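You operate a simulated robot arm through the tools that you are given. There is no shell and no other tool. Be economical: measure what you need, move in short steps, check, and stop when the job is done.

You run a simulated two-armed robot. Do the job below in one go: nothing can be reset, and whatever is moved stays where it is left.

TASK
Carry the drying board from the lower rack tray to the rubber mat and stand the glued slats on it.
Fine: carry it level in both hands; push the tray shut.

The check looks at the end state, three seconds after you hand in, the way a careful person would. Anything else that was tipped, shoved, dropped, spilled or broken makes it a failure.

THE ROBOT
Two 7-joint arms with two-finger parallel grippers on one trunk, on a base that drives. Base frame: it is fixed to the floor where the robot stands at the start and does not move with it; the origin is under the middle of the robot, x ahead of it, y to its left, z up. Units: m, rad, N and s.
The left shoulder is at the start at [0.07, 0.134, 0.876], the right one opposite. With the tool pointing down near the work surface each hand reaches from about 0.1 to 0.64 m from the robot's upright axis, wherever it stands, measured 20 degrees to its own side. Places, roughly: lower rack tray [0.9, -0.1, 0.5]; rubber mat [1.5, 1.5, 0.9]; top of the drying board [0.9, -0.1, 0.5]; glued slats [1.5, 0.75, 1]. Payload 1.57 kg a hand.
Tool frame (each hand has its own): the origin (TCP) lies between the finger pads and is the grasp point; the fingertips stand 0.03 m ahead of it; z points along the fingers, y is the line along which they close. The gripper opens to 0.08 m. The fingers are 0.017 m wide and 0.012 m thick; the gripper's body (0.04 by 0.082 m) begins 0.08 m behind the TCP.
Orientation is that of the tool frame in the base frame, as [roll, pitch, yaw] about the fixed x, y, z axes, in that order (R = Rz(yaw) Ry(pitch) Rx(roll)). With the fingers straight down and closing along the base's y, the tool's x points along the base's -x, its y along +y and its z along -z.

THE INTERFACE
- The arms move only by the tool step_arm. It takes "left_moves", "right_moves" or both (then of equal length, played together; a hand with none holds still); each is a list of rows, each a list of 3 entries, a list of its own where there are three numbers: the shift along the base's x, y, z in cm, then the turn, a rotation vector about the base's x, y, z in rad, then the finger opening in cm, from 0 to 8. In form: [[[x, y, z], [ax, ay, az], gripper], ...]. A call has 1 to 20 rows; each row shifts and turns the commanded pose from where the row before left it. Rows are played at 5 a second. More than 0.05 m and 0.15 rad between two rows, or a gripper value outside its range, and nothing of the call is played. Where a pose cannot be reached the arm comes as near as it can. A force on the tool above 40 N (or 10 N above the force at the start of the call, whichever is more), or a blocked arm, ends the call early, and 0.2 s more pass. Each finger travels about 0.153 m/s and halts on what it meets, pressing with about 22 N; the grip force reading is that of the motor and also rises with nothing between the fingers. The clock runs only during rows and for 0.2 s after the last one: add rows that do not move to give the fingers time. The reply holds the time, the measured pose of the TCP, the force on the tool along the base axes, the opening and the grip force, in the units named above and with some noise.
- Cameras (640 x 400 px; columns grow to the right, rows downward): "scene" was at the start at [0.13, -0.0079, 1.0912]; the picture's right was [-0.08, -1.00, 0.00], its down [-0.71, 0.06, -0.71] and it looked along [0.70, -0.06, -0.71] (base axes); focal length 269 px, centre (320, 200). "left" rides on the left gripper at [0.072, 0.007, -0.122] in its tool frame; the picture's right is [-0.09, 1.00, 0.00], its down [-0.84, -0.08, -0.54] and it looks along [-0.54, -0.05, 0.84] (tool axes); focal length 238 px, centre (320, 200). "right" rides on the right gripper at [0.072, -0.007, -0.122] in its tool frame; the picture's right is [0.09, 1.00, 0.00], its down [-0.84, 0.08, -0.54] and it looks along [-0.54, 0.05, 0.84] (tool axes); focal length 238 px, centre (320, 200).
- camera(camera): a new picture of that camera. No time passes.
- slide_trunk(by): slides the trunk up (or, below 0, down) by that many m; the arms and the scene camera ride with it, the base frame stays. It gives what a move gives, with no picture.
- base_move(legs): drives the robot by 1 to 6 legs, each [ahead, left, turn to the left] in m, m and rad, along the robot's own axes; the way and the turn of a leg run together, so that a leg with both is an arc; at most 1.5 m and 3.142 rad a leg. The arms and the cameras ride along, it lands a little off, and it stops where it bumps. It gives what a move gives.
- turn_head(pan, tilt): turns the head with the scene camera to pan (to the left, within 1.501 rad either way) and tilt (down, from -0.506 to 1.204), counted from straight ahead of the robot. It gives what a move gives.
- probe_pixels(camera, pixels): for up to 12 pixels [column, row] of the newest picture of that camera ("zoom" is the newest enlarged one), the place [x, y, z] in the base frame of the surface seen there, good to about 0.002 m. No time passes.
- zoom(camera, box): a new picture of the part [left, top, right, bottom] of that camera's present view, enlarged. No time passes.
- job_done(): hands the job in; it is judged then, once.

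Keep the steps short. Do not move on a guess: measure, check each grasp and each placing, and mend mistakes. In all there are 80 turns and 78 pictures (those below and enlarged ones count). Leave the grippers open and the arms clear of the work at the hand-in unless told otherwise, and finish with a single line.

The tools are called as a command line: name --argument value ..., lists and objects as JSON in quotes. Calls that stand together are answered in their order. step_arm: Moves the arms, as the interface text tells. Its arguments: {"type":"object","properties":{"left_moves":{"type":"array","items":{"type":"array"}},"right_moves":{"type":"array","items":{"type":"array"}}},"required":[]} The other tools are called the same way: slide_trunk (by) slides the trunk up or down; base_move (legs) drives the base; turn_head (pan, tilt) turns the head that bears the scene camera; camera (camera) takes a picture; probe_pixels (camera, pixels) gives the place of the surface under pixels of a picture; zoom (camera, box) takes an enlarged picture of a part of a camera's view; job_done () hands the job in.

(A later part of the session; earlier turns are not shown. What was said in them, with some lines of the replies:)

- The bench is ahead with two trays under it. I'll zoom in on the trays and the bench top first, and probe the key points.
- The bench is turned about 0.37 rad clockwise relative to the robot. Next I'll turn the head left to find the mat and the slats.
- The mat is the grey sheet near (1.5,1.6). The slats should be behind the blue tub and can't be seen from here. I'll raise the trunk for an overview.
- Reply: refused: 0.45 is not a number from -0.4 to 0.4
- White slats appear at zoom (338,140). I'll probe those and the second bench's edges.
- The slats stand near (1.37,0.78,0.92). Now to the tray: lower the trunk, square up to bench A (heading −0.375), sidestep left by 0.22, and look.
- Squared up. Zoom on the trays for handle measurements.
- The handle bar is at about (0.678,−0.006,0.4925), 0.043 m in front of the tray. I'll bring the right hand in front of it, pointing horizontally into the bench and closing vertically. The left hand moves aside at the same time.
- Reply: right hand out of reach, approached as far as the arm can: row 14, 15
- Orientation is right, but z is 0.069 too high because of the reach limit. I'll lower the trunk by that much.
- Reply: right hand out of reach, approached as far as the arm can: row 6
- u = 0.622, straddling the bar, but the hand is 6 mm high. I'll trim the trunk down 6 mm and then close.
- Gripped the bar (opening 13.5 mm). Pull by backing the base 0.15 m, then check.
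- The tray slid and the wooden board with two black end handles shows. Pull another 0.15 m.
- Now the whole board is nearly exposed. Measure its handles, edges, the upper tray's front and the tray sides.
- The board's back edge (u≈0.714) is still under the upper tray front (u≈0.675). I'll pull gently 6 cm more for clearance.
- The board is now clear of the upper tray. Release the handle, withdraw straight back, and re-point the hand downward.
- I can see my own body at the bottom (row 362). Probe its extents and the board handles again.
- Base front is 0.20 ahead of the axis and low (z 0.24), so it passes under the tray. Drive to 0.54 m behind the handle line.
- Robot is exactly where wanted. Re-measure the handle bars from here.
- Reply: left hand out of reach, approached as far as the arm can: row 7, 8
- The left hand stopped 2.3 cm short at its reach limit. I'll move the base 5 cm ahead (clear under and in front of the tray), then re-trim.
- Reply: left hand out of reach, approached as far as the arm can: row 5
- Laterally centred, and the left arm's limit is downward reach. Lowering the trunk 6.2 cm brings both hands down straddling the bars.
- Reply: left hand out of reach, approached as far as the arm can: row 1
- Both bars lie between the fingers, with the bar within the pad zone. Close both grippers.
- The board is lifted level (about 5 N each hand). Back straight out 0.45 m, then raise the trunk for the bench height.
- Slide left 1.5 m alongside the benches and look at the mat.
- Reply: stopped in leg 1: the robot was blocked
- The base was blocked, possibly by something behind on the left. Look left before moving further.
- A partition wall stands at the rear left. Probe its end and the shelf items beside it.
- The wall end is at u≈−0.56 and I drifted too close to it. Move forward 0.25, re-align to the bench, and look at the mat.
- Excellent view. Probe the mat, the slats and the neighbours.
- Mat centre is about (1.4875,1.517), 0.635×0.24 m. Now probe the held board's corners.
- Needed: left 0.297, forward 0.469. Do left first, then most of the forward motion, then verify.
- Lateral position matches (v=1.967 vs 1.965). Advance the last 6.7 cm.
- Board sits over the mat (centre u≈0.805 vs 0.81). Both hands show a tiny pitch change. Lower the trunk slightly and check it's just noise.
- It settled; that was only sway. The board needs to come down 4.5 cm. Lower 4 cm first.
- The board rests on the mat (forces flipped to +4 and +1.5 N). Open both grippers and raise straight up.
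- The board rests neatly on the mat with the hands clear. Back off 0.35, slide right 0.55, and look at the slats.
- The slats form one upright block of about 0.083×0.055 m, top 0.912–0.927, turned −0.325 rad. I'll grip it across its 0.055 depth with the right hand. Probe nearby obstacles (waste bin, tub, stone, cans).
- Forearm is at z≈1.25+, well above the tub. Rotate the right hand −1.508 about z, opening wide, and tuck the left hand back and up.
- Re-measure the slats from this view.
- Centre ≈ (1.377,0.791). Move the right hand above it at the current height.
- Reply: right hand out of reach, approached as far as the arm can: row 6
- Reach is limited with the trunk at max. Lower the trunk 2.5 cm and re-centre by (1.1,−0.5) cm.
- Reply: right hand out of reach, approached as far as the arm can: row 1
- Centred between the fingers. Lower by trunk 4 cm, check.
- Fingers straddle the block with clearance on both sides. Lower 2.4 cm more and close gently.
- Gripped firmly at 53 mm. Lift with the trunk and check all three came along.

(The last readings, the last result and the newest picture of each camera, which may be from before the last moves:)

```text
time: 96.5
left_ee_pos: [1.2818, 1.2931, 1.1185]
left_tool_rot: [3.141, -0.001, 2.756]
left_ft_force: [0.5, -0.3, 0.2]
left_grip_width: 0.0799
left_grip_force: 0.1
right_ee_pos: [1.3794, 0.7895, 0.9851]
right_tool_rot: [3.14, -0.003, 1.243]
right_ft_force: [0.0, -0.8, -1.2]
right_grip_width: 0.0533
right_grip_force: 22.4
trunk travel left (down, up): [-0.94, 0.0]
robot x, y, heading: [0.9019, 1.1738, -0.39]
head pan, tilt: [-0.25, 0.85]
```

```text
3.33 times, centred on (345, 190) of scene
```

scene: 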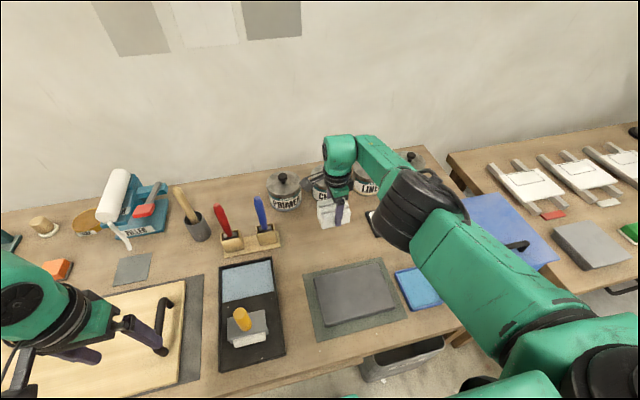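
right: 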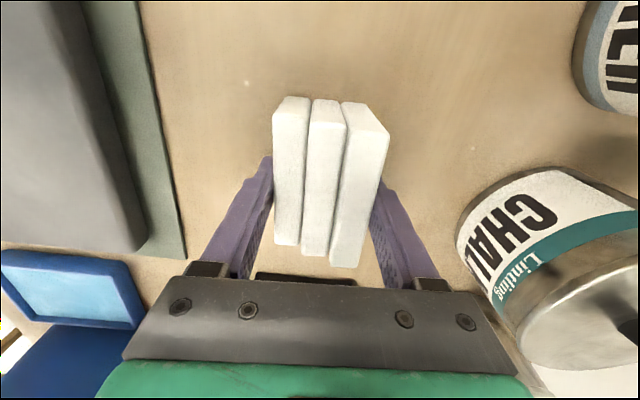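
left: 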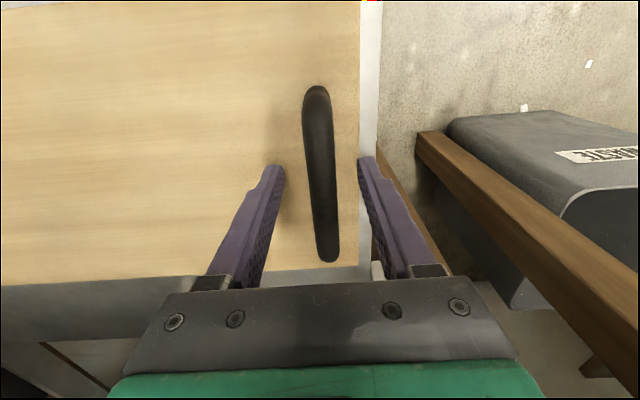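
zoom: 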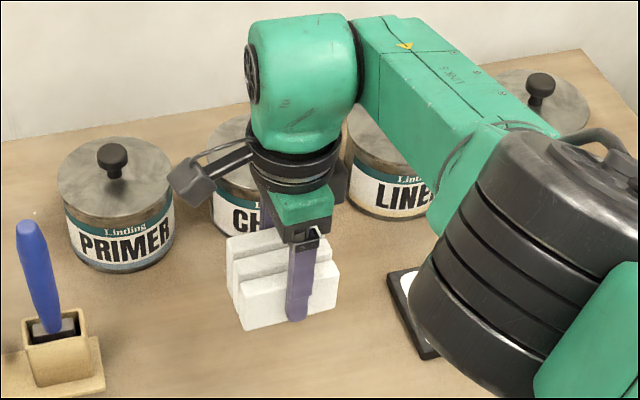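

All three lifted together (bottom ≈0.944). Back out 0.445, slide left 0.72, then partly forward.

base_move --legs '[[-0.445, 0, 0.004], [0, 0.719, 0]]'

turn_head --pan -0.2 --tilt 0.85

camera --camera "scene"

```text
time: 102.8
left_ee_pos: [1.1385, 2.124, 1.1197]
left_tool_rot: [-3.142, 0.0, 2.754]
left_ft_force: [-1.2, -0.3, 0.3]
left_grip_width: 0.0799
left_grip_force: 0.2
right_ee_pos: [1.2342, 1.6194, 0.9866]
right_tool_rot: [3.14, -0.004, 1.239]
right_ft_force: [-0.2, -0.4, -1.2]
right_grip_width: 0.0533
right_grip_force: 21.6
trunk travel left (down, up): [-0.94, 0.0]
robot x, y, heading: [0.7649, 2.0094, -0.39]
head pan, tilt: [-0.25, 0.85]
```

```text
time: 103.4
left_ee_pos: [1.1388, 2.1251, 1.1189]
left_tool_rot: [3.142, 0.0, 2.756]
left_ft_force: [-0.3, 0.8, 0.6]
left_grip_width: 0.0799
left_grip_force: 0.0
right_ee_pos: [1.2357, 1.6216, 0.986]
right_tool_rot: [3.14, -0.003, 1.239]
right_ft_force: [-0.3, -0.3, -1.3]
right_grip_width: 0.0528
right_grip_force: 22.1
trunk travel left (down, up): [-0.94, 0.0]
robot x, y, heading: [0.7673, 2.0037, -0.388]
head pan, tilt: [-0.201, 0.85]
```

```text
19 pictures are left
```

scene: 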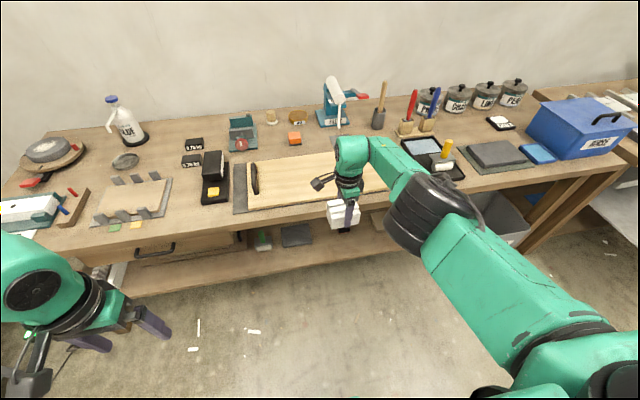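

Hand is lined up with the board centre (v=1.967). Go forward 0.27.

base_move --legs '[[0.27, 0, 0]]'

slide_trunk --by -0.045

camera --camera "scene"

camera --camera "right"

```text
time: 105.3
left_ee_pos: [1.3853, 2.0239, 1.1195]
left_tool_rot: [-3.141, 0.0, 2.752]
left_ft_force: [0.0, 0.2, -1.3]
left_grip_width: 0.0799
left_grip_force: 0.0
right_ee_pos: [1.4816, 1.5205, 0.9876]
right_tool_rot: [3.138, -0.004, 1.237]
right_ft_force: [-0.2, -0.2, -1.6]
right_grip_width: 0.0532
right_grip_force: 22.0
trunk travel left (down, up): [-0.94, 0.0]
robot x, y, heading: [1.009, 1.9006, -0.391]
head pan, tilt: [-0.201, 0.85]
```

```text
time: 106.2
left_ee_pos: [1.3885, 2.0235, 1.0747]
left_tool_rot: [3.14, 0.0, 2.752]
left_ft_force: [0.8, 1.3, -0.1]
left_grip_width: 0.08
left_grip_force: 0.2
right_ee_pos: [1.4832, 1.5186, 0.9406]
right_tool_rot: [3.141, -0.004, 1.239]
right_ft_force: [1.2, -0.4, -1.7]
right_grip_width: 0.0531
right_grip_force: 22.1
trunk travel left (down, up): [-0.895, 0.045]
robot x, y, heading: [1.0157, 1.9035, -0.385]
head pan, tilt: [-0.201, 0.85]
```

```text
18 pictures are left
```

scene: 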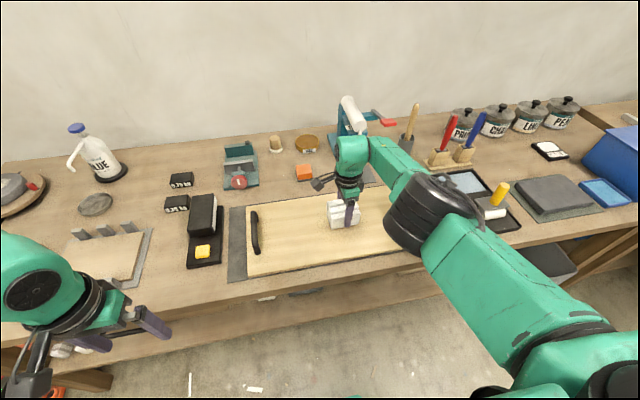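

```text
17 pictures are left
```

right: 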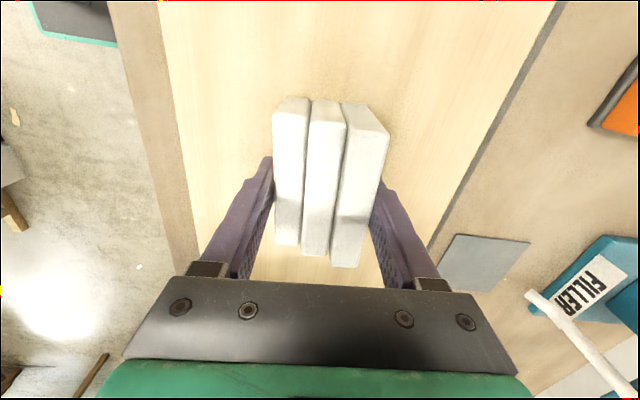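

Over the board's centre, pose upright. Probe the board height, then lower most of the remaining 1.5 cm.

probe_pixels --camera "right" --pixels '[[220, 150], [240, 40], [450, 120], [340, 40]]'

slide_trunk --by -0.012

```text
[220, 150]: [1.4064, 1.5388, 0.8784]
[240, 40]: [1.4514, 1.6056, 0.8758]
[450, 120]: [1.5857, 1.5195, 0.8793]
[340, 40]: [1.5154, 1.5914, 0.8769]
```

```text
time: 106.8
left_ee_pos: [1.3872, 2.0234, 1.0622]
left_tool_rot: [3.141, -0.001, 2.754]
left_ft_force: [-0.2, -0.3, 0.0]
left_grip_width: 0.0799
left_grip_force: 0.0
right_ee_pos: [1.4831, 1.5191, 0.929]
right_tool_rot: [-3.141, -0.003, 1.24]
right_ft_force: [0.6, -0.4, -1.7]
right_grip_width: 0.053
right_grip_force: 21.6
trunk travel left (down, up): [-0.883, 0.057]
robot x, y, heading: [1.0171, 1.9032, -0.389]
head pan, tilt: [-0.201, 0.85]
```

slide_trunk --by -0.007

step_arm --right_moves '[[[0, 0, 0], [0, 0, 0], 4.5]]'

```text
time: 107.3
left_ee_pos: [1.3885, 2.0235, 1.0552]
left_tool_rot: [-3.141, -0.001, 2.752]
left_ft_force: [0.1, -0.6, -0.5]
left_grip_width: 0.0801
left_grip_force: 0.2
right_ee_pos: [1.4831, 1.5181, 0.9219]
right_tool_rot: [-3.14, -0.005, 1.239]
right_ft_force: [0.2, -0.2, -1.7]
right_grip_width: 0.0531
right_grip_force: 22.0
trunk travel left (down, up): [-0.876, 0.064]
robot x, y, heading: [1.0139, 1.9036, -0.393]
head pan, tilt: [-0.201, 0.85]
```

```text
time: 107.7
left_ee_pos: [1.3872, 2.0241, 1.0544]
left_tool_rot: [-3.141, 0.001, 2.753]
left_ft_force: [0.6, -0.3, -0.2]
left_grip_width: 0.08
left_grip_force: 0.2
right_ee_pos: [1.4838, 1.5197, 0.9223]
right_tool_rot: [3.141, -0.005, 1.239]
right_ft_force: [-0.3, 0.2, -0.7]
right_grip_width: 0.0532
right_grip_force: 21.8
trunk travel left (down, up): [-0.876, 0.064]
robot x, y, heading: [1.0131, 1.8985, -0.392]
head pan, tilt: [-0.201, 0.85]
```

Not yet firmly down. 2 mm more.

slide_trunk --by -0.002

step_arm --right_moves '[[[0, 0, 0], [0, 0, 0], 4.5]]'

```text
time: 108.2
left_ee_pos: [1.3871, 2.0224, 1.052]
left_tool_rot: [-3.141, 0.001, 2.754]
left_ft_force: [0.0, -0.4, -0.4]
left_grip_width: 0.08
left_grip_force: 0.1
right_ee_pos: [1.4824, 1.519, 0.9211]
right_tool_rot: [3.139, -0.004, 1.239]
right_ft_force: [0.1, 0.2, 0.9]
right_grip_width: 0.0532
right_grip_force: 22.1
trunk travel left (down, up): [-0.874, 0.066]
robot x, y, heading: [1.0156, 1.9001, -0.39]
head pan, tilt: [-0.201, 0.85]
```

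```text
time: 108.7
left_ee_pos: [1.3875, 2.0223, 1.0525]
left_tool_rot: [-3.141, 0.001, 2.752]
left_ft_force: [0.1, -0.3, 0.3]
left_grip_width: 0.0799
left_grip_force: 0.1
right_ee_pos: [1.4816, 1.5185, 0.9202]
right_tool_rot: [3.139, 0.0, 1.24]
right_ft_force: [0.5, -0.9, 0.1]
right_grip_width: 0.0532
right_grip_force: 22.2
trunk travel left (down, up): [-0.874, 0.066]
robot x, y, heading: [1.0153, 1.9044, -0.393]
head pan, tilt: [-0.201, 0.85]
```

The weight is off the hand, so the block is resting on the board. Open slowly, then raise the trunk.

step_arm --right_moves '[[[0, 0, 0], [0, 0, 0], 5.3], [[0, 0, 0], [0, 0, 0], 5.6], [[0, 0, 0], [0, 0, 0], 6.2], [[0, 0, 0], [0, 0, 0], 7], [[0, 0, 0], [0, 0, 0], 8], [[0, 0, 0], [0, 0, 0], 8]]'

camera --camera "right"

```text
time: 110.0
left_ee_pos: [1.3872, 2.0237, 1.0521]
left_tool_rot: [-3.141, 0.0, 2.751]
left_ft_force: [-0.5, -0.6, -0.2]
left_grip_width: 0.0802
left_grip_force: 0.1
right_ee_pos: [1.4827, 1.5199, 0.9208]
right_tool_rot: [3.139, -0.004, 1.24]
right_ft_force: [0.6, 0.2, -0.6]
right_grip_width: 0.0799
right_grip_force: 0.0
trunk travel left (down, up): [-0.874, 0.066]
robot x, y, heading: [1.0129, 1.9061, -0.388]
head pan, tilt: [-0.201, 0.85]
```

```text
16 pictures are left
```

right: 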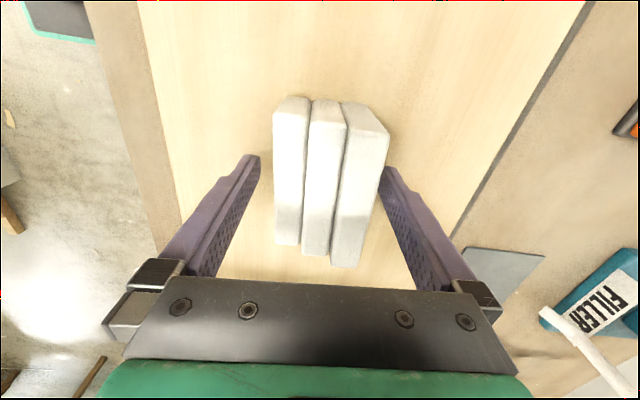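

Slats stand freely. Rise straight up (trunk plus 4 cm of arm) and view.

slide_trunk --by 0.066

step_arm --right_moves '[[[0, 0, 2], [0, 0, 0], 8], [[0, 0, 2], [0, 0, 0], 8], [[0, 0, 0], [0, 0, 0], 8]]'

base_move --legs '[[-0.3, 0, 0]]'

camera --camera "scene"

```text
time: 111.1
left_ee_pos: [1.3874, 2.0228, 1.1193]
left_tool_rot: [3.141, 0.0, 2.752]
left_ft_force: [-0.5, -1.0, -0.4]
left_grip_width: 0.08
left_grip_force: 0.0
right_ee_pos: [1.4828, 1.5189, 0.9868]
right_tool_rot: [3.139, -0.003, 1.239]
right_ft_force: [0.8, 0.6, -0.4]
right_grip_width: 0.0799
right_grip_force: 0.0
trunk travel left (down, up): [-0.94, 0.0]
robot x, y, heading: [1.0173, 1.9044, -0.39]
head pan, tilt: [-0.201, 0.85]
```

```text
time: 111.9
left_ee_pos: [1.3863, 2.023, 1.119]
left_tool_rot: [-3.139, 0.0, 2.752]
left_ft_force: [0.3, 0.6, 0.3]
left_grip_width: 0.0801
left_grip_force: 0.1
right_ee_pos: [1.4828, 1.5195, 1.0256]
right_tool_rot: [3.141, -0.002, 1.237]
right_ft_force: [-0.5, -0.4, -0.1]
right_grip_width: 0.0799
right_grip_force: 0.1
trunk travel left (down, up): [-0.94, 0.0]
robot x, y, heading: [1.0147, 1.902, -0.392]
head pan, tilt: [-0.201, 0.85]
```

```text
time: 114.0
left_ee_pos: [1.1078, 2.138, 1.1179]
left_tool_rot: [-3.14, -0.003, 2.754]
left_ft_force: [0.3, 0.5, -0.1]
left_grip_width: 0.08
left_grip_force: 0.0
right_ee_pos: [1.2034, 1.6347, 1.0254]
right_tool_rot: [3.141, -0.004, 1.241]
right_ft_force: [0.2, -0.1, -0.2]
right_grip_width: 0.0801
right_grip_force: 0.1
trunk travel left (down, up): [-0.94, 0.0]
robot x, y, heading: [0.7348, 2.019, -0.389]
head pan, tilt: [-0.201, 0.85]
```

```text
15 pictures are left
```

scene: 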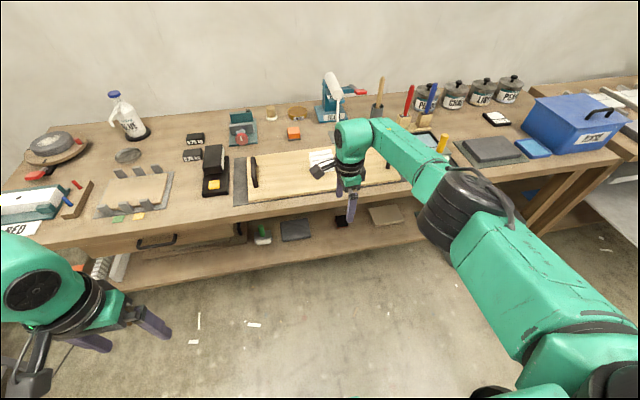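

The board and slats look right. Now for the tray. First fold the right hand back to the pose I used when releasing the tray handle (yaw back, pull in, raise), with the left hand raised a little.

step_arm --right_moves '[[[-1.405, 0.575, 2.36], [0, 0, 0.1371], 6], [[-1.405, 0.575, 2.36], [0, 0, 0.1371], 6], [[-1.405, 0.575, 2.36], [0, 0, 0.1371], 6], [[-1.405, 0.575, 2.36], [0, 0, 0.1371], 6], [[-1.405, 0.575, 2.36], [0, 0, 0.1371], 6], [[-1.405, 0.575, 2.36], [0, 0, 0.1371], 6], [[-1.405, 0.575, 2.36], [0, 0, 0.1371], 6], [[-1.405, 0.575, 2.36], [0, 0, 0.1371], 6], [[-1.405, 0.575, 2.36], [0, 0, 0.1371], 6], [[-1.405, 0.575, 2.36], [0, 0, 0.1371], 6], [[-1.405, 0.575, 2.36], [0, 0, 0.1371], 6], [[0, 0, 0], [0, 0, 0], 6]]' --left_moves '[[[0.11, 0.28, 0.85], [0, 0, 0], 8], [[0.11, 0.28, 0.85], [0, 0, 0], 8], [[0.11, 0.28, 0.85], [0, 0, 0], 8], [[0.11, 0.28, 0.85], [0, 0, 0], 8], [[0.11, 0.28, 0.85], [0, 0, 0], 8], [[0.11, 0.28, 0.85], [0, 0, 0], 8], [[0.11, 0.28, 0.85], [0, 0, 0], 8], [[0.11, 0.28, 0.85], [0, 0, 0], 8], [[0.11, 0.28, 0.85], [0, 0, 0], 8], [[0.11, 0.28, 0.85], [0, 0, 0], 8], [[0.11, 0.28, 0.85], [0, 0, 0], 8], [[0, 0, 0], [0, 0, 0], 8]]'

zoom --camera "scene" --box '[190, 110, 470, 240]'

```text
time: 116.6
left_ee_pos: [1.1182, 2.1701, 1.2131]
left_tool_rot: [3.14, -0.002, 2.755]
left_ft_force: [0.0, 0.0, 0.0]
left_grip_width: 0.0802
left_grip_force: 0.1
right_ee_pos: [1.0466, 1.6992, 1.2861]
right_tool_rot: [-3.141, -0.004, 2.751]
right_ft_force: [0.7, 0.8, -0.6]
right_grip_width: 0.06
right_grip_force: 0.0
trunk travel left (down, up): [-0.94, 0.0]
robot x, y, heading: [0.7316, 2.0217, -0.389]
head pan, tilt: [-0.201, 0.85]
```

```text
2.29 times, centred on (330, 175) of scene
```

zoom: 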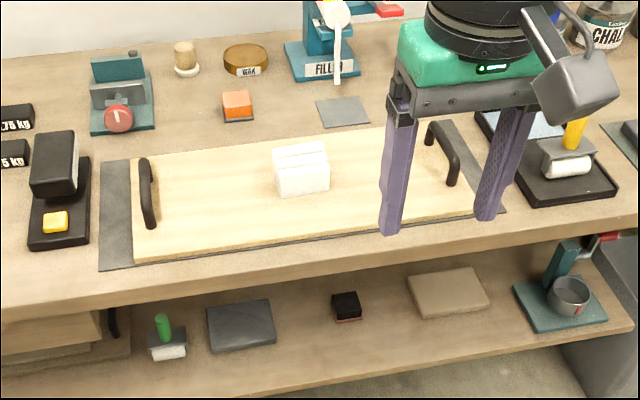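

Board and slats are in place on the mat. Drive back to the tray-pulling pose.

base_move --legs '[[0, -1.45, 0], [0, -0.481, 0], [-0.282, 0, 0.014]]'

turn_head --pan 0 --tilt 1.0

camera --camera "scene"

```text
time: 127.8
left_ee_pos: [0.1344, 0.4977, 1.2115]
left_tool_rot: [-3.141, -0.001, 2.78]
left_ft_force: [0.0, 0.3, 0.1]
left_grip_width: 0.0804
left_grip_force: 0.1
right_ee_pos: [0.0751, 0.0262, 1.2848]
right_tool_rot: [3.139, -0.005, 2.773]
right_ft_force: [0.6, 0.1, -0.4]
right_grip_width: 0.0598
right_grip_force: 0.0
trunk travel left (down, up): [-0.94, 0.0]
robot x, y, heading: [-0.2528, 0.3358, -0.363]
head pan, tilt: [-0.201, 0.85]
```

```text
time: 128.5
left_ee_pos: [0.1322, 0.4981, 1.2124]
left_tool_rot: [-3.141, 0.0, 2.781]
left_ft_force: [0.2, -0.8, 0.0]
left_grip_width: 0.0799
left_grip_force: 0.1
right_ee_pos: [0.0738, 0.0279, 1.2859]
right_tool_rot: [3.139, -0.003, 2.774]
right_ft_force: [-0.5, -0.4, 0.3]
right_grip_width: 0.06
right_grip_force: 0.0
trunk travel left (down, up): [-0.94, 0.0]
robot x, y, heading: [-0.2491, 0.3385, -0.364]
head pan, tilt: [0.0, 1.0]
```

```text
13 pictures are left
```

scene: 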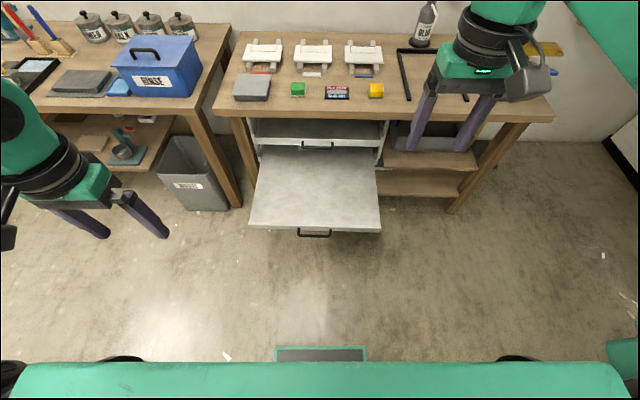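

Tray is open and empty. Trim the base, lower the trunk 0.596, and re-measure the handle.

base_move --legs '[[-0.015, 0, -0.014]]'

slide_trunk --by -0.3

slide_trunk --by -0.296

zoom --camera "scene" --box '[200, 50, 440, 200]'

```text
time: 129.3
left_ee_pos: [0.1224, 0.4995, 1.2121]
left_tool_rot: [-3.141, -0.001, 2.765]
left_ft_force: [0.6, -0.5, -0.3]
left_grip_width: 0.08
left_grip_force: 0.0
right_ee_pos: [0.0582, 0.028, 1.2854]
right_tool_rot: [3.14, -0.004, 2.761]
right_ft_force: [0.2, -0.3, 0.0]
right_grip_width: 0.06
right_grip_force: 0.0
trunk travel left (down, up): [-0.94, 0.0]
robot x, y, heading: [-0.2666, 0.3446, -0.379]
head pan, tilt: [0.0, 1.0]
```

```text
time: 132.3
left_ee_pos: [0.1194, 0.4993, 0.9128]
left_tool_rot: [3.141, 0.001, 2.766]
left_ft_force: [0.3, -0.3, 0.4]
left_grip_width: 0.08
left_grip_force: 0.2
right_ee_pos: [0.0544, 0.0291, 0.9847]
right_tool_rot: [3.14, -0.005, 2.761]
right_ft_force: [-0.5, -1.3, -1.0]
right_grip_width: 0.06
right_grip_force: 0.0
trunk travel left (down, up): [-0.64, 0.3]
robot x, y, heading: [-0.2666, 0.345, -0.38]
head pan, tilt: [0.0, 1.0]
```

```text
time: 135.2
left_ee_pos: [0.1198, 0.499, 0.616]
left_tool_rot: [3.142, -0.001, 2.766]
left_ft_force: [-0.6, -0.1, -0.2]
left_grip_width: 0.0802
left_grip_force: 0.0
right_ee_pos: [0.0539, 0.0283, 0.69]
right_tool_rot: [3.139, -0.003, 2.76]
right_ft_force: [0.6, -0.2, -0.3]
right_grip_width: 0.0601
right_grip_force: 0.1
trunk travel left (down, up): [-0.344, 0.596]
robot x, y, heading: [-0.2647, 0.3449, -0.374]
head pan, tilt: [0.0, 1.0]
```

```text
2.67 times, centred on (320, 125) of scene
```

zoom: 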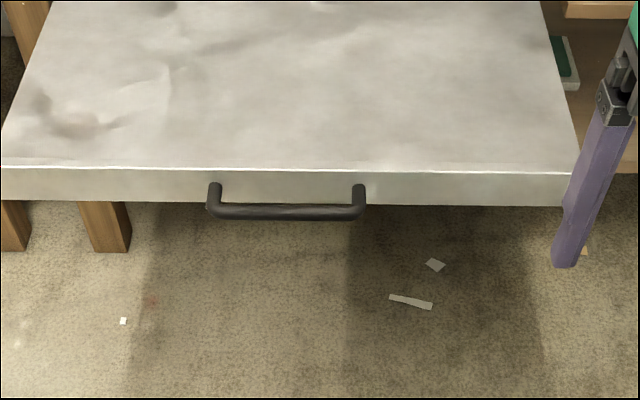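

probe_pixels --camera "zoom" --pixels '[[230, 209], [287, 209], [340, 208], [287, 170], [287, 212]]'

step_arm --right_moves '[[[1.093, 1.057, -1.32], [-0.1047, -0.0451, 0.0806], 6], [[1.093, 1.057, -1.32], [-0.1047, -0.0451, 0.0806], 6], [[1.093, 1.057, -1.32], [-0.1047, -0.0451, 0.0806], 6], [[1.093, 1.057, -1.32], [-0.1047, -0.0451, 0.0806], 6], [[1.093, 1.057, -1.32], [-0.1047, -0.0451, 0.0806], 6], [[1.093, 1.057, -1.32], [-0.1047, -0.0451, 0.0806], 6], [[1.093, 1.057, -1.32], [-0.1047, -0.0451, 0.0806], 6], [[1.093, 1.057, -1.32], [-0.1047, -0.0451, 0.0806], 6], [[1.093, 1.057, -1.32], [-0.1047, -0.0451, 0.0806], 6], [[1.093, 1.057, -1.32], [-0.1047, -0.0451, 0.0806], 6], [[1.093, 1.057, -1.32], [-0.1047, -0.0451, 0.0806], 6], [[1.093, 1.057, -1.32], [-0.1047, -0.0451, 0.0806], 6], [[1.093, 1.057, -1.32], [-0.1047, -0.0451, 0.0806], 6], [[1.093, 1.057, -1.32], [-0.1047, -0.0451, 0.0806], 6], [[1.093, 1.057, -1.32], [-0.1047, -0.0451, 0.0806], 6], [[0, 0, 0], [0, 0, 0], 6]]'

camera --camera "right"

```text
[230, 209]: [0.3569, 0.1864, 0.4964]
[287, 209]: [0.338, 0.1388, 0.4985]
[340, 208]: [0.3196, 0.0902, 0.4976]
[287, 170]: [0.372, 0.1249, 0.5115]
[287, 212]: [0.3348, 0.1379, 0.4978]
```

```text
time: 138.6
left_ee_pos: [0.1202, 0.4992, 0.6156]
left_tool_rot: [-3.141, 0.0, 2.766]
left_ft_force: [-0.3, 1.0, -0.1]
left_grip_width: 0.0799
left_grip_force: 0.0
right_ee_pos: [0.2191, 0.1881, 0.4915]
right_tool_rot: [-1.57, 0.0, -1.95]
right_ft_force: [0.4, -0.6, -0.3]
right_grip_width: 0.06
right_grip_force: 0.0
trunk travel left (down, up): [-0.344, 0.596]
robot x, y, heading: [-0.2659, 0.3444, -0.376]
head pan, tilt: [0.0, 1.0]
```

```text
11 pictures are left
```

right: 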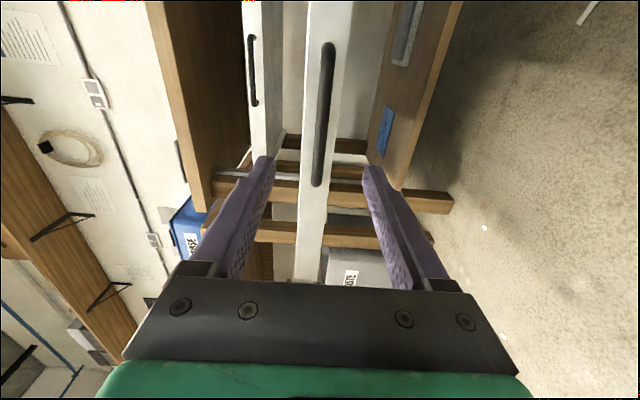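

Aligned with the handle. Advance 12 cm and grip the bar.

step_arm --right_moves '[[[2.8, -1.16, 0], [0, 0, 0], 6], [[2.8, -1.16, 0], [0, 0, 0], 6], [[2.8, -1.16, 0], [0, 0, 0], 6], [[2.8, -1.16, 0], [0, 0, 0], 6], [[0, 0, 0], [0, 0, 0], 6]]'

step_arm --right_moves '[[[0, 0, 0], [0, 0, 0], 3], [[0, 0, 0], [0, 0, 0], 1.5], [[0, 0, 0], [0, 0, 0], 0], [[0, 0, 0], [0, 0, 0], 0], [[0, 0, 0], [0, 0, 0], 0]]'

```text
time: 139.8
left_ee_pos: [0.1198, 0.4989, 0.617]
left_tool_rot: [3.141, -0.001, 2.768]
left_ft_force: [0.3, -0.9, -0.1]
left_grip_width: 0.0802
left_grip_force: 0.1
right_ee_pos: [0.3299, 0.1477, 0.4988]
right_tool_rot: [-1.58, 0.0, -1.959]
right_ft_force: [0.2, -0.3, 0.9]
right_grip_width: 0.0599
right_grip_force: 0.0
right hand out of reach, approached as far as the arm can: row 4
trunk travel left (down, up): [-0.344, 0.596]
robot x, y, heading: [-0.2626, 0.3429, -0.374]
head pan, tilt: [0.0, 1.0]
```

```text
time: 141.0
left_ee_pos: [0.1239, 0.4977, 0.6141]
left_tool_rot: [3.141, -0.004, 2.766]
left_ft_force: [-0.5, 0.0, -0.3]
left_grip_width: 0.08
left_grip_force: 0.1
right_ee_pos: [0.3302, 0.146, 0.4905]
right_tool_rot: [-1.598, 0.002, -1.958]
right_ft_force: [-0.6, -1.4, -35.4]
right_grip_width: 0.0135
right_grip_force: 30.4
trunk travel left (down, up): [-0.344, 0.596]
robot x, y, heading: [-0.2641, 0.3439, -0.379]
head pan, tilt: [0.0, 1.0]
```

Gripped, but with a vertical strain. Ease the trunk down 8 mm, then push the tray in 0.2 m.

slide_trunk --by -0.008

base_move --legs '[[0.2, 0, 0]]'

camera --camera "scene"

```text
time: 141.6
left_ee_pos: [0.1218, 0.4985, 0.6077]
left_tool_rot: [3.141, -0.004, 2.767]
left_ft_force: [-0.2, 0.1, -0.1]
left_grip_width: 0.0801
left_grip_force: 0.1
right_ee_pos: [0.3298, 0.146, 0.49]
right_tool_rot: [-1.581, 0.003, -1.959]
right_ft_force: [0.9, -1.5, -15.3]
right_grip_width: 0.0137
right_grip_force: 30.8
trunk travel left (down, up): [-0.336, 0.604]
robot x, y, heading: [-0.2653, 0.3422, -0.377]
head pan, tilt: [0.0, 1.0]
```

```text
time: 143.2
left_ee_pos: [0.3071, 0.4236, 0.6077]
left_tool_rot: [3.14, -0.001, 2.768]
left_ft_force: [-0.5, 0.0, 0.7]
left_grip_width: 0.0801
left_grip_force: 0.1
right_ee_pos: [0.5164, 0.0707, 0.4899]
right_tool_rot: [-1.581, 0.004, -1.959]
right_ft_force: [-8.2, -18.4, -9.4]
right_grip_width: 0.0139
right_grip_force: 30.9
trunk travel left (down, up): [-0.336, 0.604]
robot x, y, heading: [-0.0793, 0.2696, -0.375]
head pan, tilt: [0.0, 1.0]
```

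```text
10 pictures are left
```

scene: 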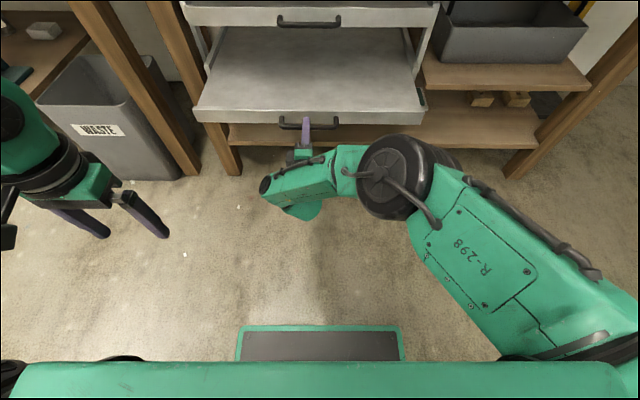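

Sliding in well. Push the remaining 0.169 m.

base_move --legs '[[0.165, 0, 0]]'

zoom --camera "scene" --box '[200, 0, 480, 160]'

probe_pixels --camera "zoom" --pixels '[[60, 100], [100, 130], [100, 100], [300, 150], [350, 100]]'

```text
time: 144.7
left_ee_pos: [0.4615, 0.3644, 0.6084]
left_tool_rot: [3.14, 0.0, 2.766]
left_ft_force: [-0.2, -0.1, -0.1]
left_grip_width: 0.08
left_grip_force: 0.0
right_ee_pos: [0.6704, 0.009, 0.4905]
right_tool_rot: [-1.58, 0.004, -1.963]
right_ft_force: [-5.0, -12.7, -6.7]
right_grip_width: 0.0135
right_grip_force: 30.2
trunk travel left (down, up): [-0.336, 0.604]
robot x, y, heading: [0.0781, 0.2082, -0.375]
head pan, tilt: [0.0, 1.0]
```

```text
2.29 times, centred on (340, 80) of scene
```

zoom: 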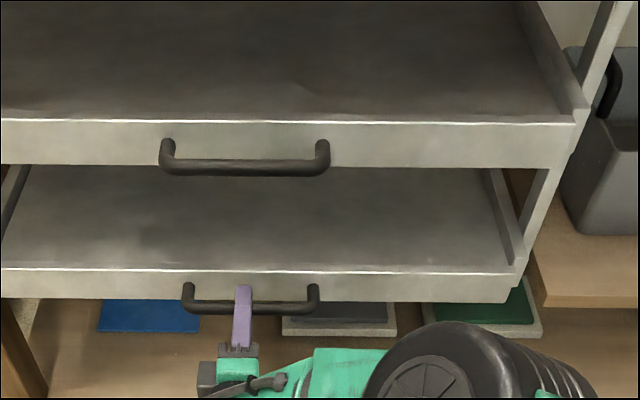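

```text
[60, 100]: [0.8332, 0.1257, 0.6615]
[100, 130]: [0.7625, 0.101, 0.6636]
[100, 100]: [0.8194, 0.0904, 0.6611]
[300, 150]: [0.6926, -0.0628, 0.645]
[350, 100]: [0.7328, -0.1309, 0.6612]
```

probe_pixels --camera "zoom" --pixels '[[100, 285], [400, 285], [100, 140], [400, 145], [60, 271], [450, 273]]'

base_move --legs '[[0.006, 0, 0]]'

camera --camera "scene"

probe_pixels --camera "scene" --pixels '[[244, 125], [375, 125], [244, 62], [375, 64]]'

```text
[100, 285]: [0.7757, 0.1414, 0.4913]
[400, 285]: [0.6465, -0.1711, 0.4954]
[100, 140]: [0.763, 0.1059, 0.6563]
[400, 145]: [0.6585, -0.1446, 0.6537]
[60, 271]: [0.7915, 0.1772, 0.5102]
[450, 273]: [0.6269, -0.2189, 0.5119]
```

```text
time: 145.4
left_ee_pos: [0.4668, 0.3616, 0.6088]
left_tool_rot: [-3.141, 0.001, 2.766]
left_ft_force: [1.1, -0.3, -1.5]
left_grip_width: 0.0798
left_grip_force: 0.2
right_ee_pos: [0.6744, 0.0087, 0.4896]
right_tool_rot: [-1.58, 0.002, -1.962]
right_ft_force: [-21.0, 3.1, -5.1]
right_grip_width: 0.0139
right_grip_force: 30.0
trunk travel left (down, up): [-0.336, 0.604]
robot x, y, heading: [0.0836, 0.2056, -0.383]
head pan, tilt: [0.0, 1.0]
```

```text
8 pictures are left
```

scene: 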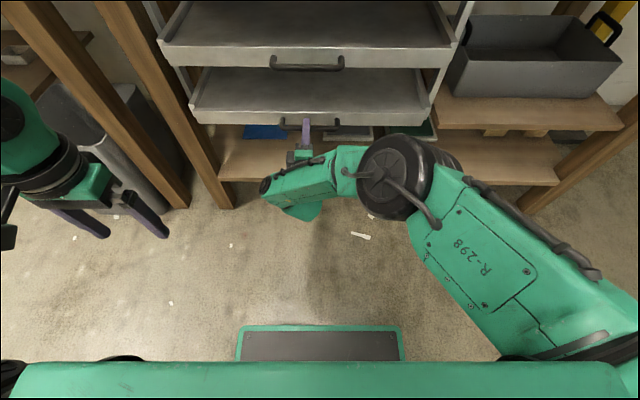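

```text
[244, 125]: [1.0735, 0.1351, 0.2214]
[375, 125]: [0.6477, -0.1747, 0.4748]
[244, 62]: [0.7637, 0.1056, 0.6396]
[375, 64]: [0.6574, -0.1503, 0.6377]
```

Against the stop (21 N) and flush with the upper tray. Release, withdraw straight back.

step_arm --right_moves '[[[0, 0, 0], [0, 0, 0], 6], [[0, 0, 0], [0, 0, 0], 6], [[0, 0, 0], [0, 0, 0], 6], [[-2.79, 1.11, 0], [0, 0, 0], 6], [[-2.79, 1.11, 0], [0, 0, 0], 6], [[-2.79, 1.11, 0], [0, 0, 0], 6], [[-2.79, 1.11, 0], [0, 0, 0], 6]]'

base_move --legs '[[-0.3, 0, 0]]'

camera --camera "scene"

zoom --camera "scene" --box '[200, 30, 440, 180]'

```text
time: 147.0
left_ee_pos: [0.4658, 0.3617, 0.6088]
left_tool_rot: [-3.141, -0.001, 2.765]
left_ft_force: [0.1, -1.0, -0.5]
left_grip_width: 0.08
left_grip_force: 0.0
right_ee_pos: [0.5629, 0.0526, 0.4901]
right_tool_rot: [-1.584, 0.002, -1.962]
right_ft_force: [-0.8, 0.0, 0.2]
right_grip_width: 0.0598
right_grip_force: 0.2
trunk travel left (down, up): [-0.336, 0.604]
robot x, y, heading: [0.0826, 0.212, -0.382]
head pan, tilt: [0.0, 1.0]
```

```text
time: 149.0
left_ee_pos: [0.187, 0.4737, 0.61]
left_tool_rot: [3.141, 0.002, 2.766]
left_ft_force: [-0.6, -0.5, -0.8]
left_grip_width: 0.0801
left_grip_force: 0.1
right_ee_pos: [0.2851, 0.1643, 0.4909]
right_tool_rot: [-1.583, 0.003, -1.963]
right_ft_force: [-0.3, -0.8, 0.4]
right_grip_width: 0.0599
right_grip_force: 0.1
trunk travel left (down, up): [-0.336, 0.604]
robot x, y, heading: [-0.1972, 0.3183, -0.38]
head pan, tilt: [0.0, 1.0]
```

```text
7 pictures are left
```

scene: 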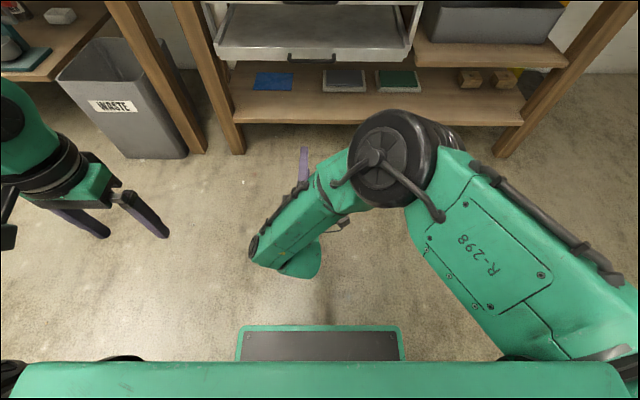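

```text
2.67 times, centred on (320, 105) of scene
```

zoom: 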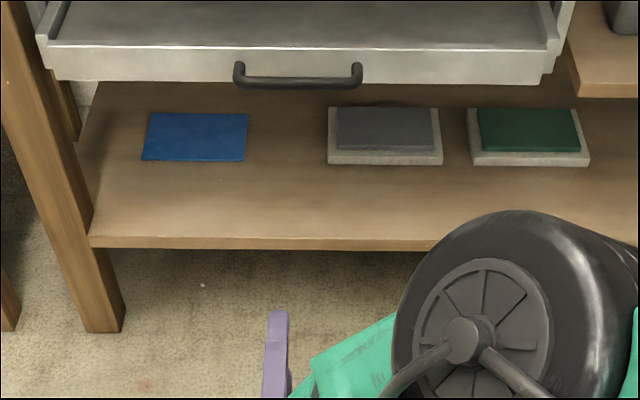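

Clear of the tray. Tilt the head up to confirm the tray is shut, and then glance at the mat.

turn_head --pan 0 --tilt 0.65

camera --camera "scene"

probe_pixels --camera "scene" --pixels '[[240, 174], [390, 174], [240, 140], [390, 142]]'

slide_trunk --by 0.4

turn_head --pan 0.95 --tilt 0.35

camera --camera "scene"

```text
time: 149.9
left_ee_pos: [0.1876, 0.472, 0.6088]
left_tool_rot: [-3.142, 0.0, 2.766]
left_ft_force: [0.0, 0.7, 0.1]
left_grip_width: 0.0797
left_grip_force: 0.1
right_ee_pos: [0.2839, 0.1623, 0.4906]
right_tool_rot: [-1.583, 0.001, -1.965]
right_ft_force: [0.6, -1.0, 0.1]
right_grip_width: 0.0602
right_grip_force: 0.1
trunk travel left (down, up): [-0.336, 0.604]
robot x, y, heading: [-0.199, 0.3157, -0.375]
head pan, tilt: [0.0, 0.649]
```

```text
5 pictures are left
```

scene: 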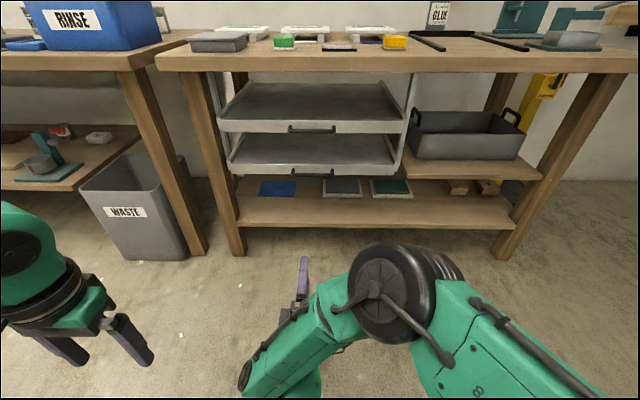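

```text
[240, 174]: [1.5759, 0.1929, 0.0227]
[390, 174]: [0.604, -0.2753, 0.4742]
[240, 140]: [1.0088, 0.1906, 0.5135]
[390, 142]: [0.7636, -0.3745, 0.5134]
```

```text
time: 153.7
left_ee_pos: [0.1883, 0.4726, 1.0083]
left_tool_rot: [3.141, 0.0, 2.767]
left_ft_force: [0.2, -0.2, 0.0]
left_grip_width: 0.0801
left_grip_force: 0.1
right_ee_pos: [0.285, 0.1638, 0.8915]
right_tool_rot: [-1.583, 0.001, -1.963]
right_ft_force: [0.0, -0.2, 0.2]
right_grip_width: 0.0599
right_grip_force: 0.0
trunk travel left (down, up): [-0.736, 0.204]
robot x, y, heading: [-0.1913, 0.3161, -0.377]
head pan, tilt: [0.0, 0.649]
```

```text
time: 154.9
left_ee_pos: [0.1879, 0.4736, 1.0079]
left_tool_rot: [3.141, -0.001, 2.767]
left_ft_force: [-0.6, 0.4, -0.4]
left_grip_width: 0.0799
left_grip_force: 0.0
right_ee_pos: [0.285, 0.1619, 0.8909]
right_tool_rot: [-1.583, 0.002, -1.964]
right_ft_force: [-0.4, 1.0, 0.5]
right_grip_width: 0.0602
right_grip_force: 0.0
trunk travel left (down, up): [-0.736, 0.204]
robot x, y, heading: [-0.198, 0.3154, -0.382]
head pan, tilt: [0.949, 0.351]
```

```text
4 pictures are left
```

scene: 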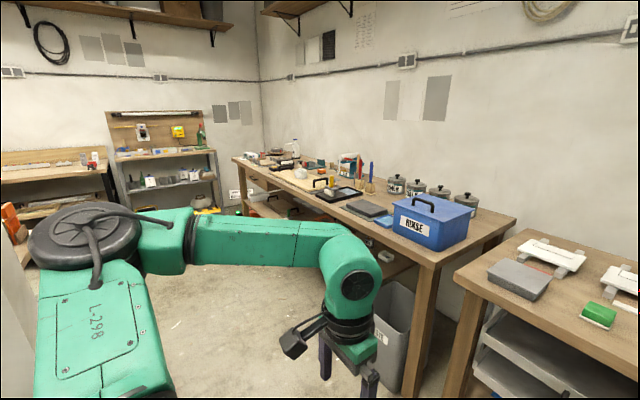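

The lower tray is shut, flush with the upper one. The board and slats stood properly on the mat at my last close look. The grippers are open and the arms are clear, so I'm handing in.

job_done

```text
The job is handed in.
```

I set the drying board on the rubber mat, stood the glued slats upright on it and pushed the tray shut, though the base was blocked once near the partition wall at the rear left while I was carrying the board, and I saw nothing moved.
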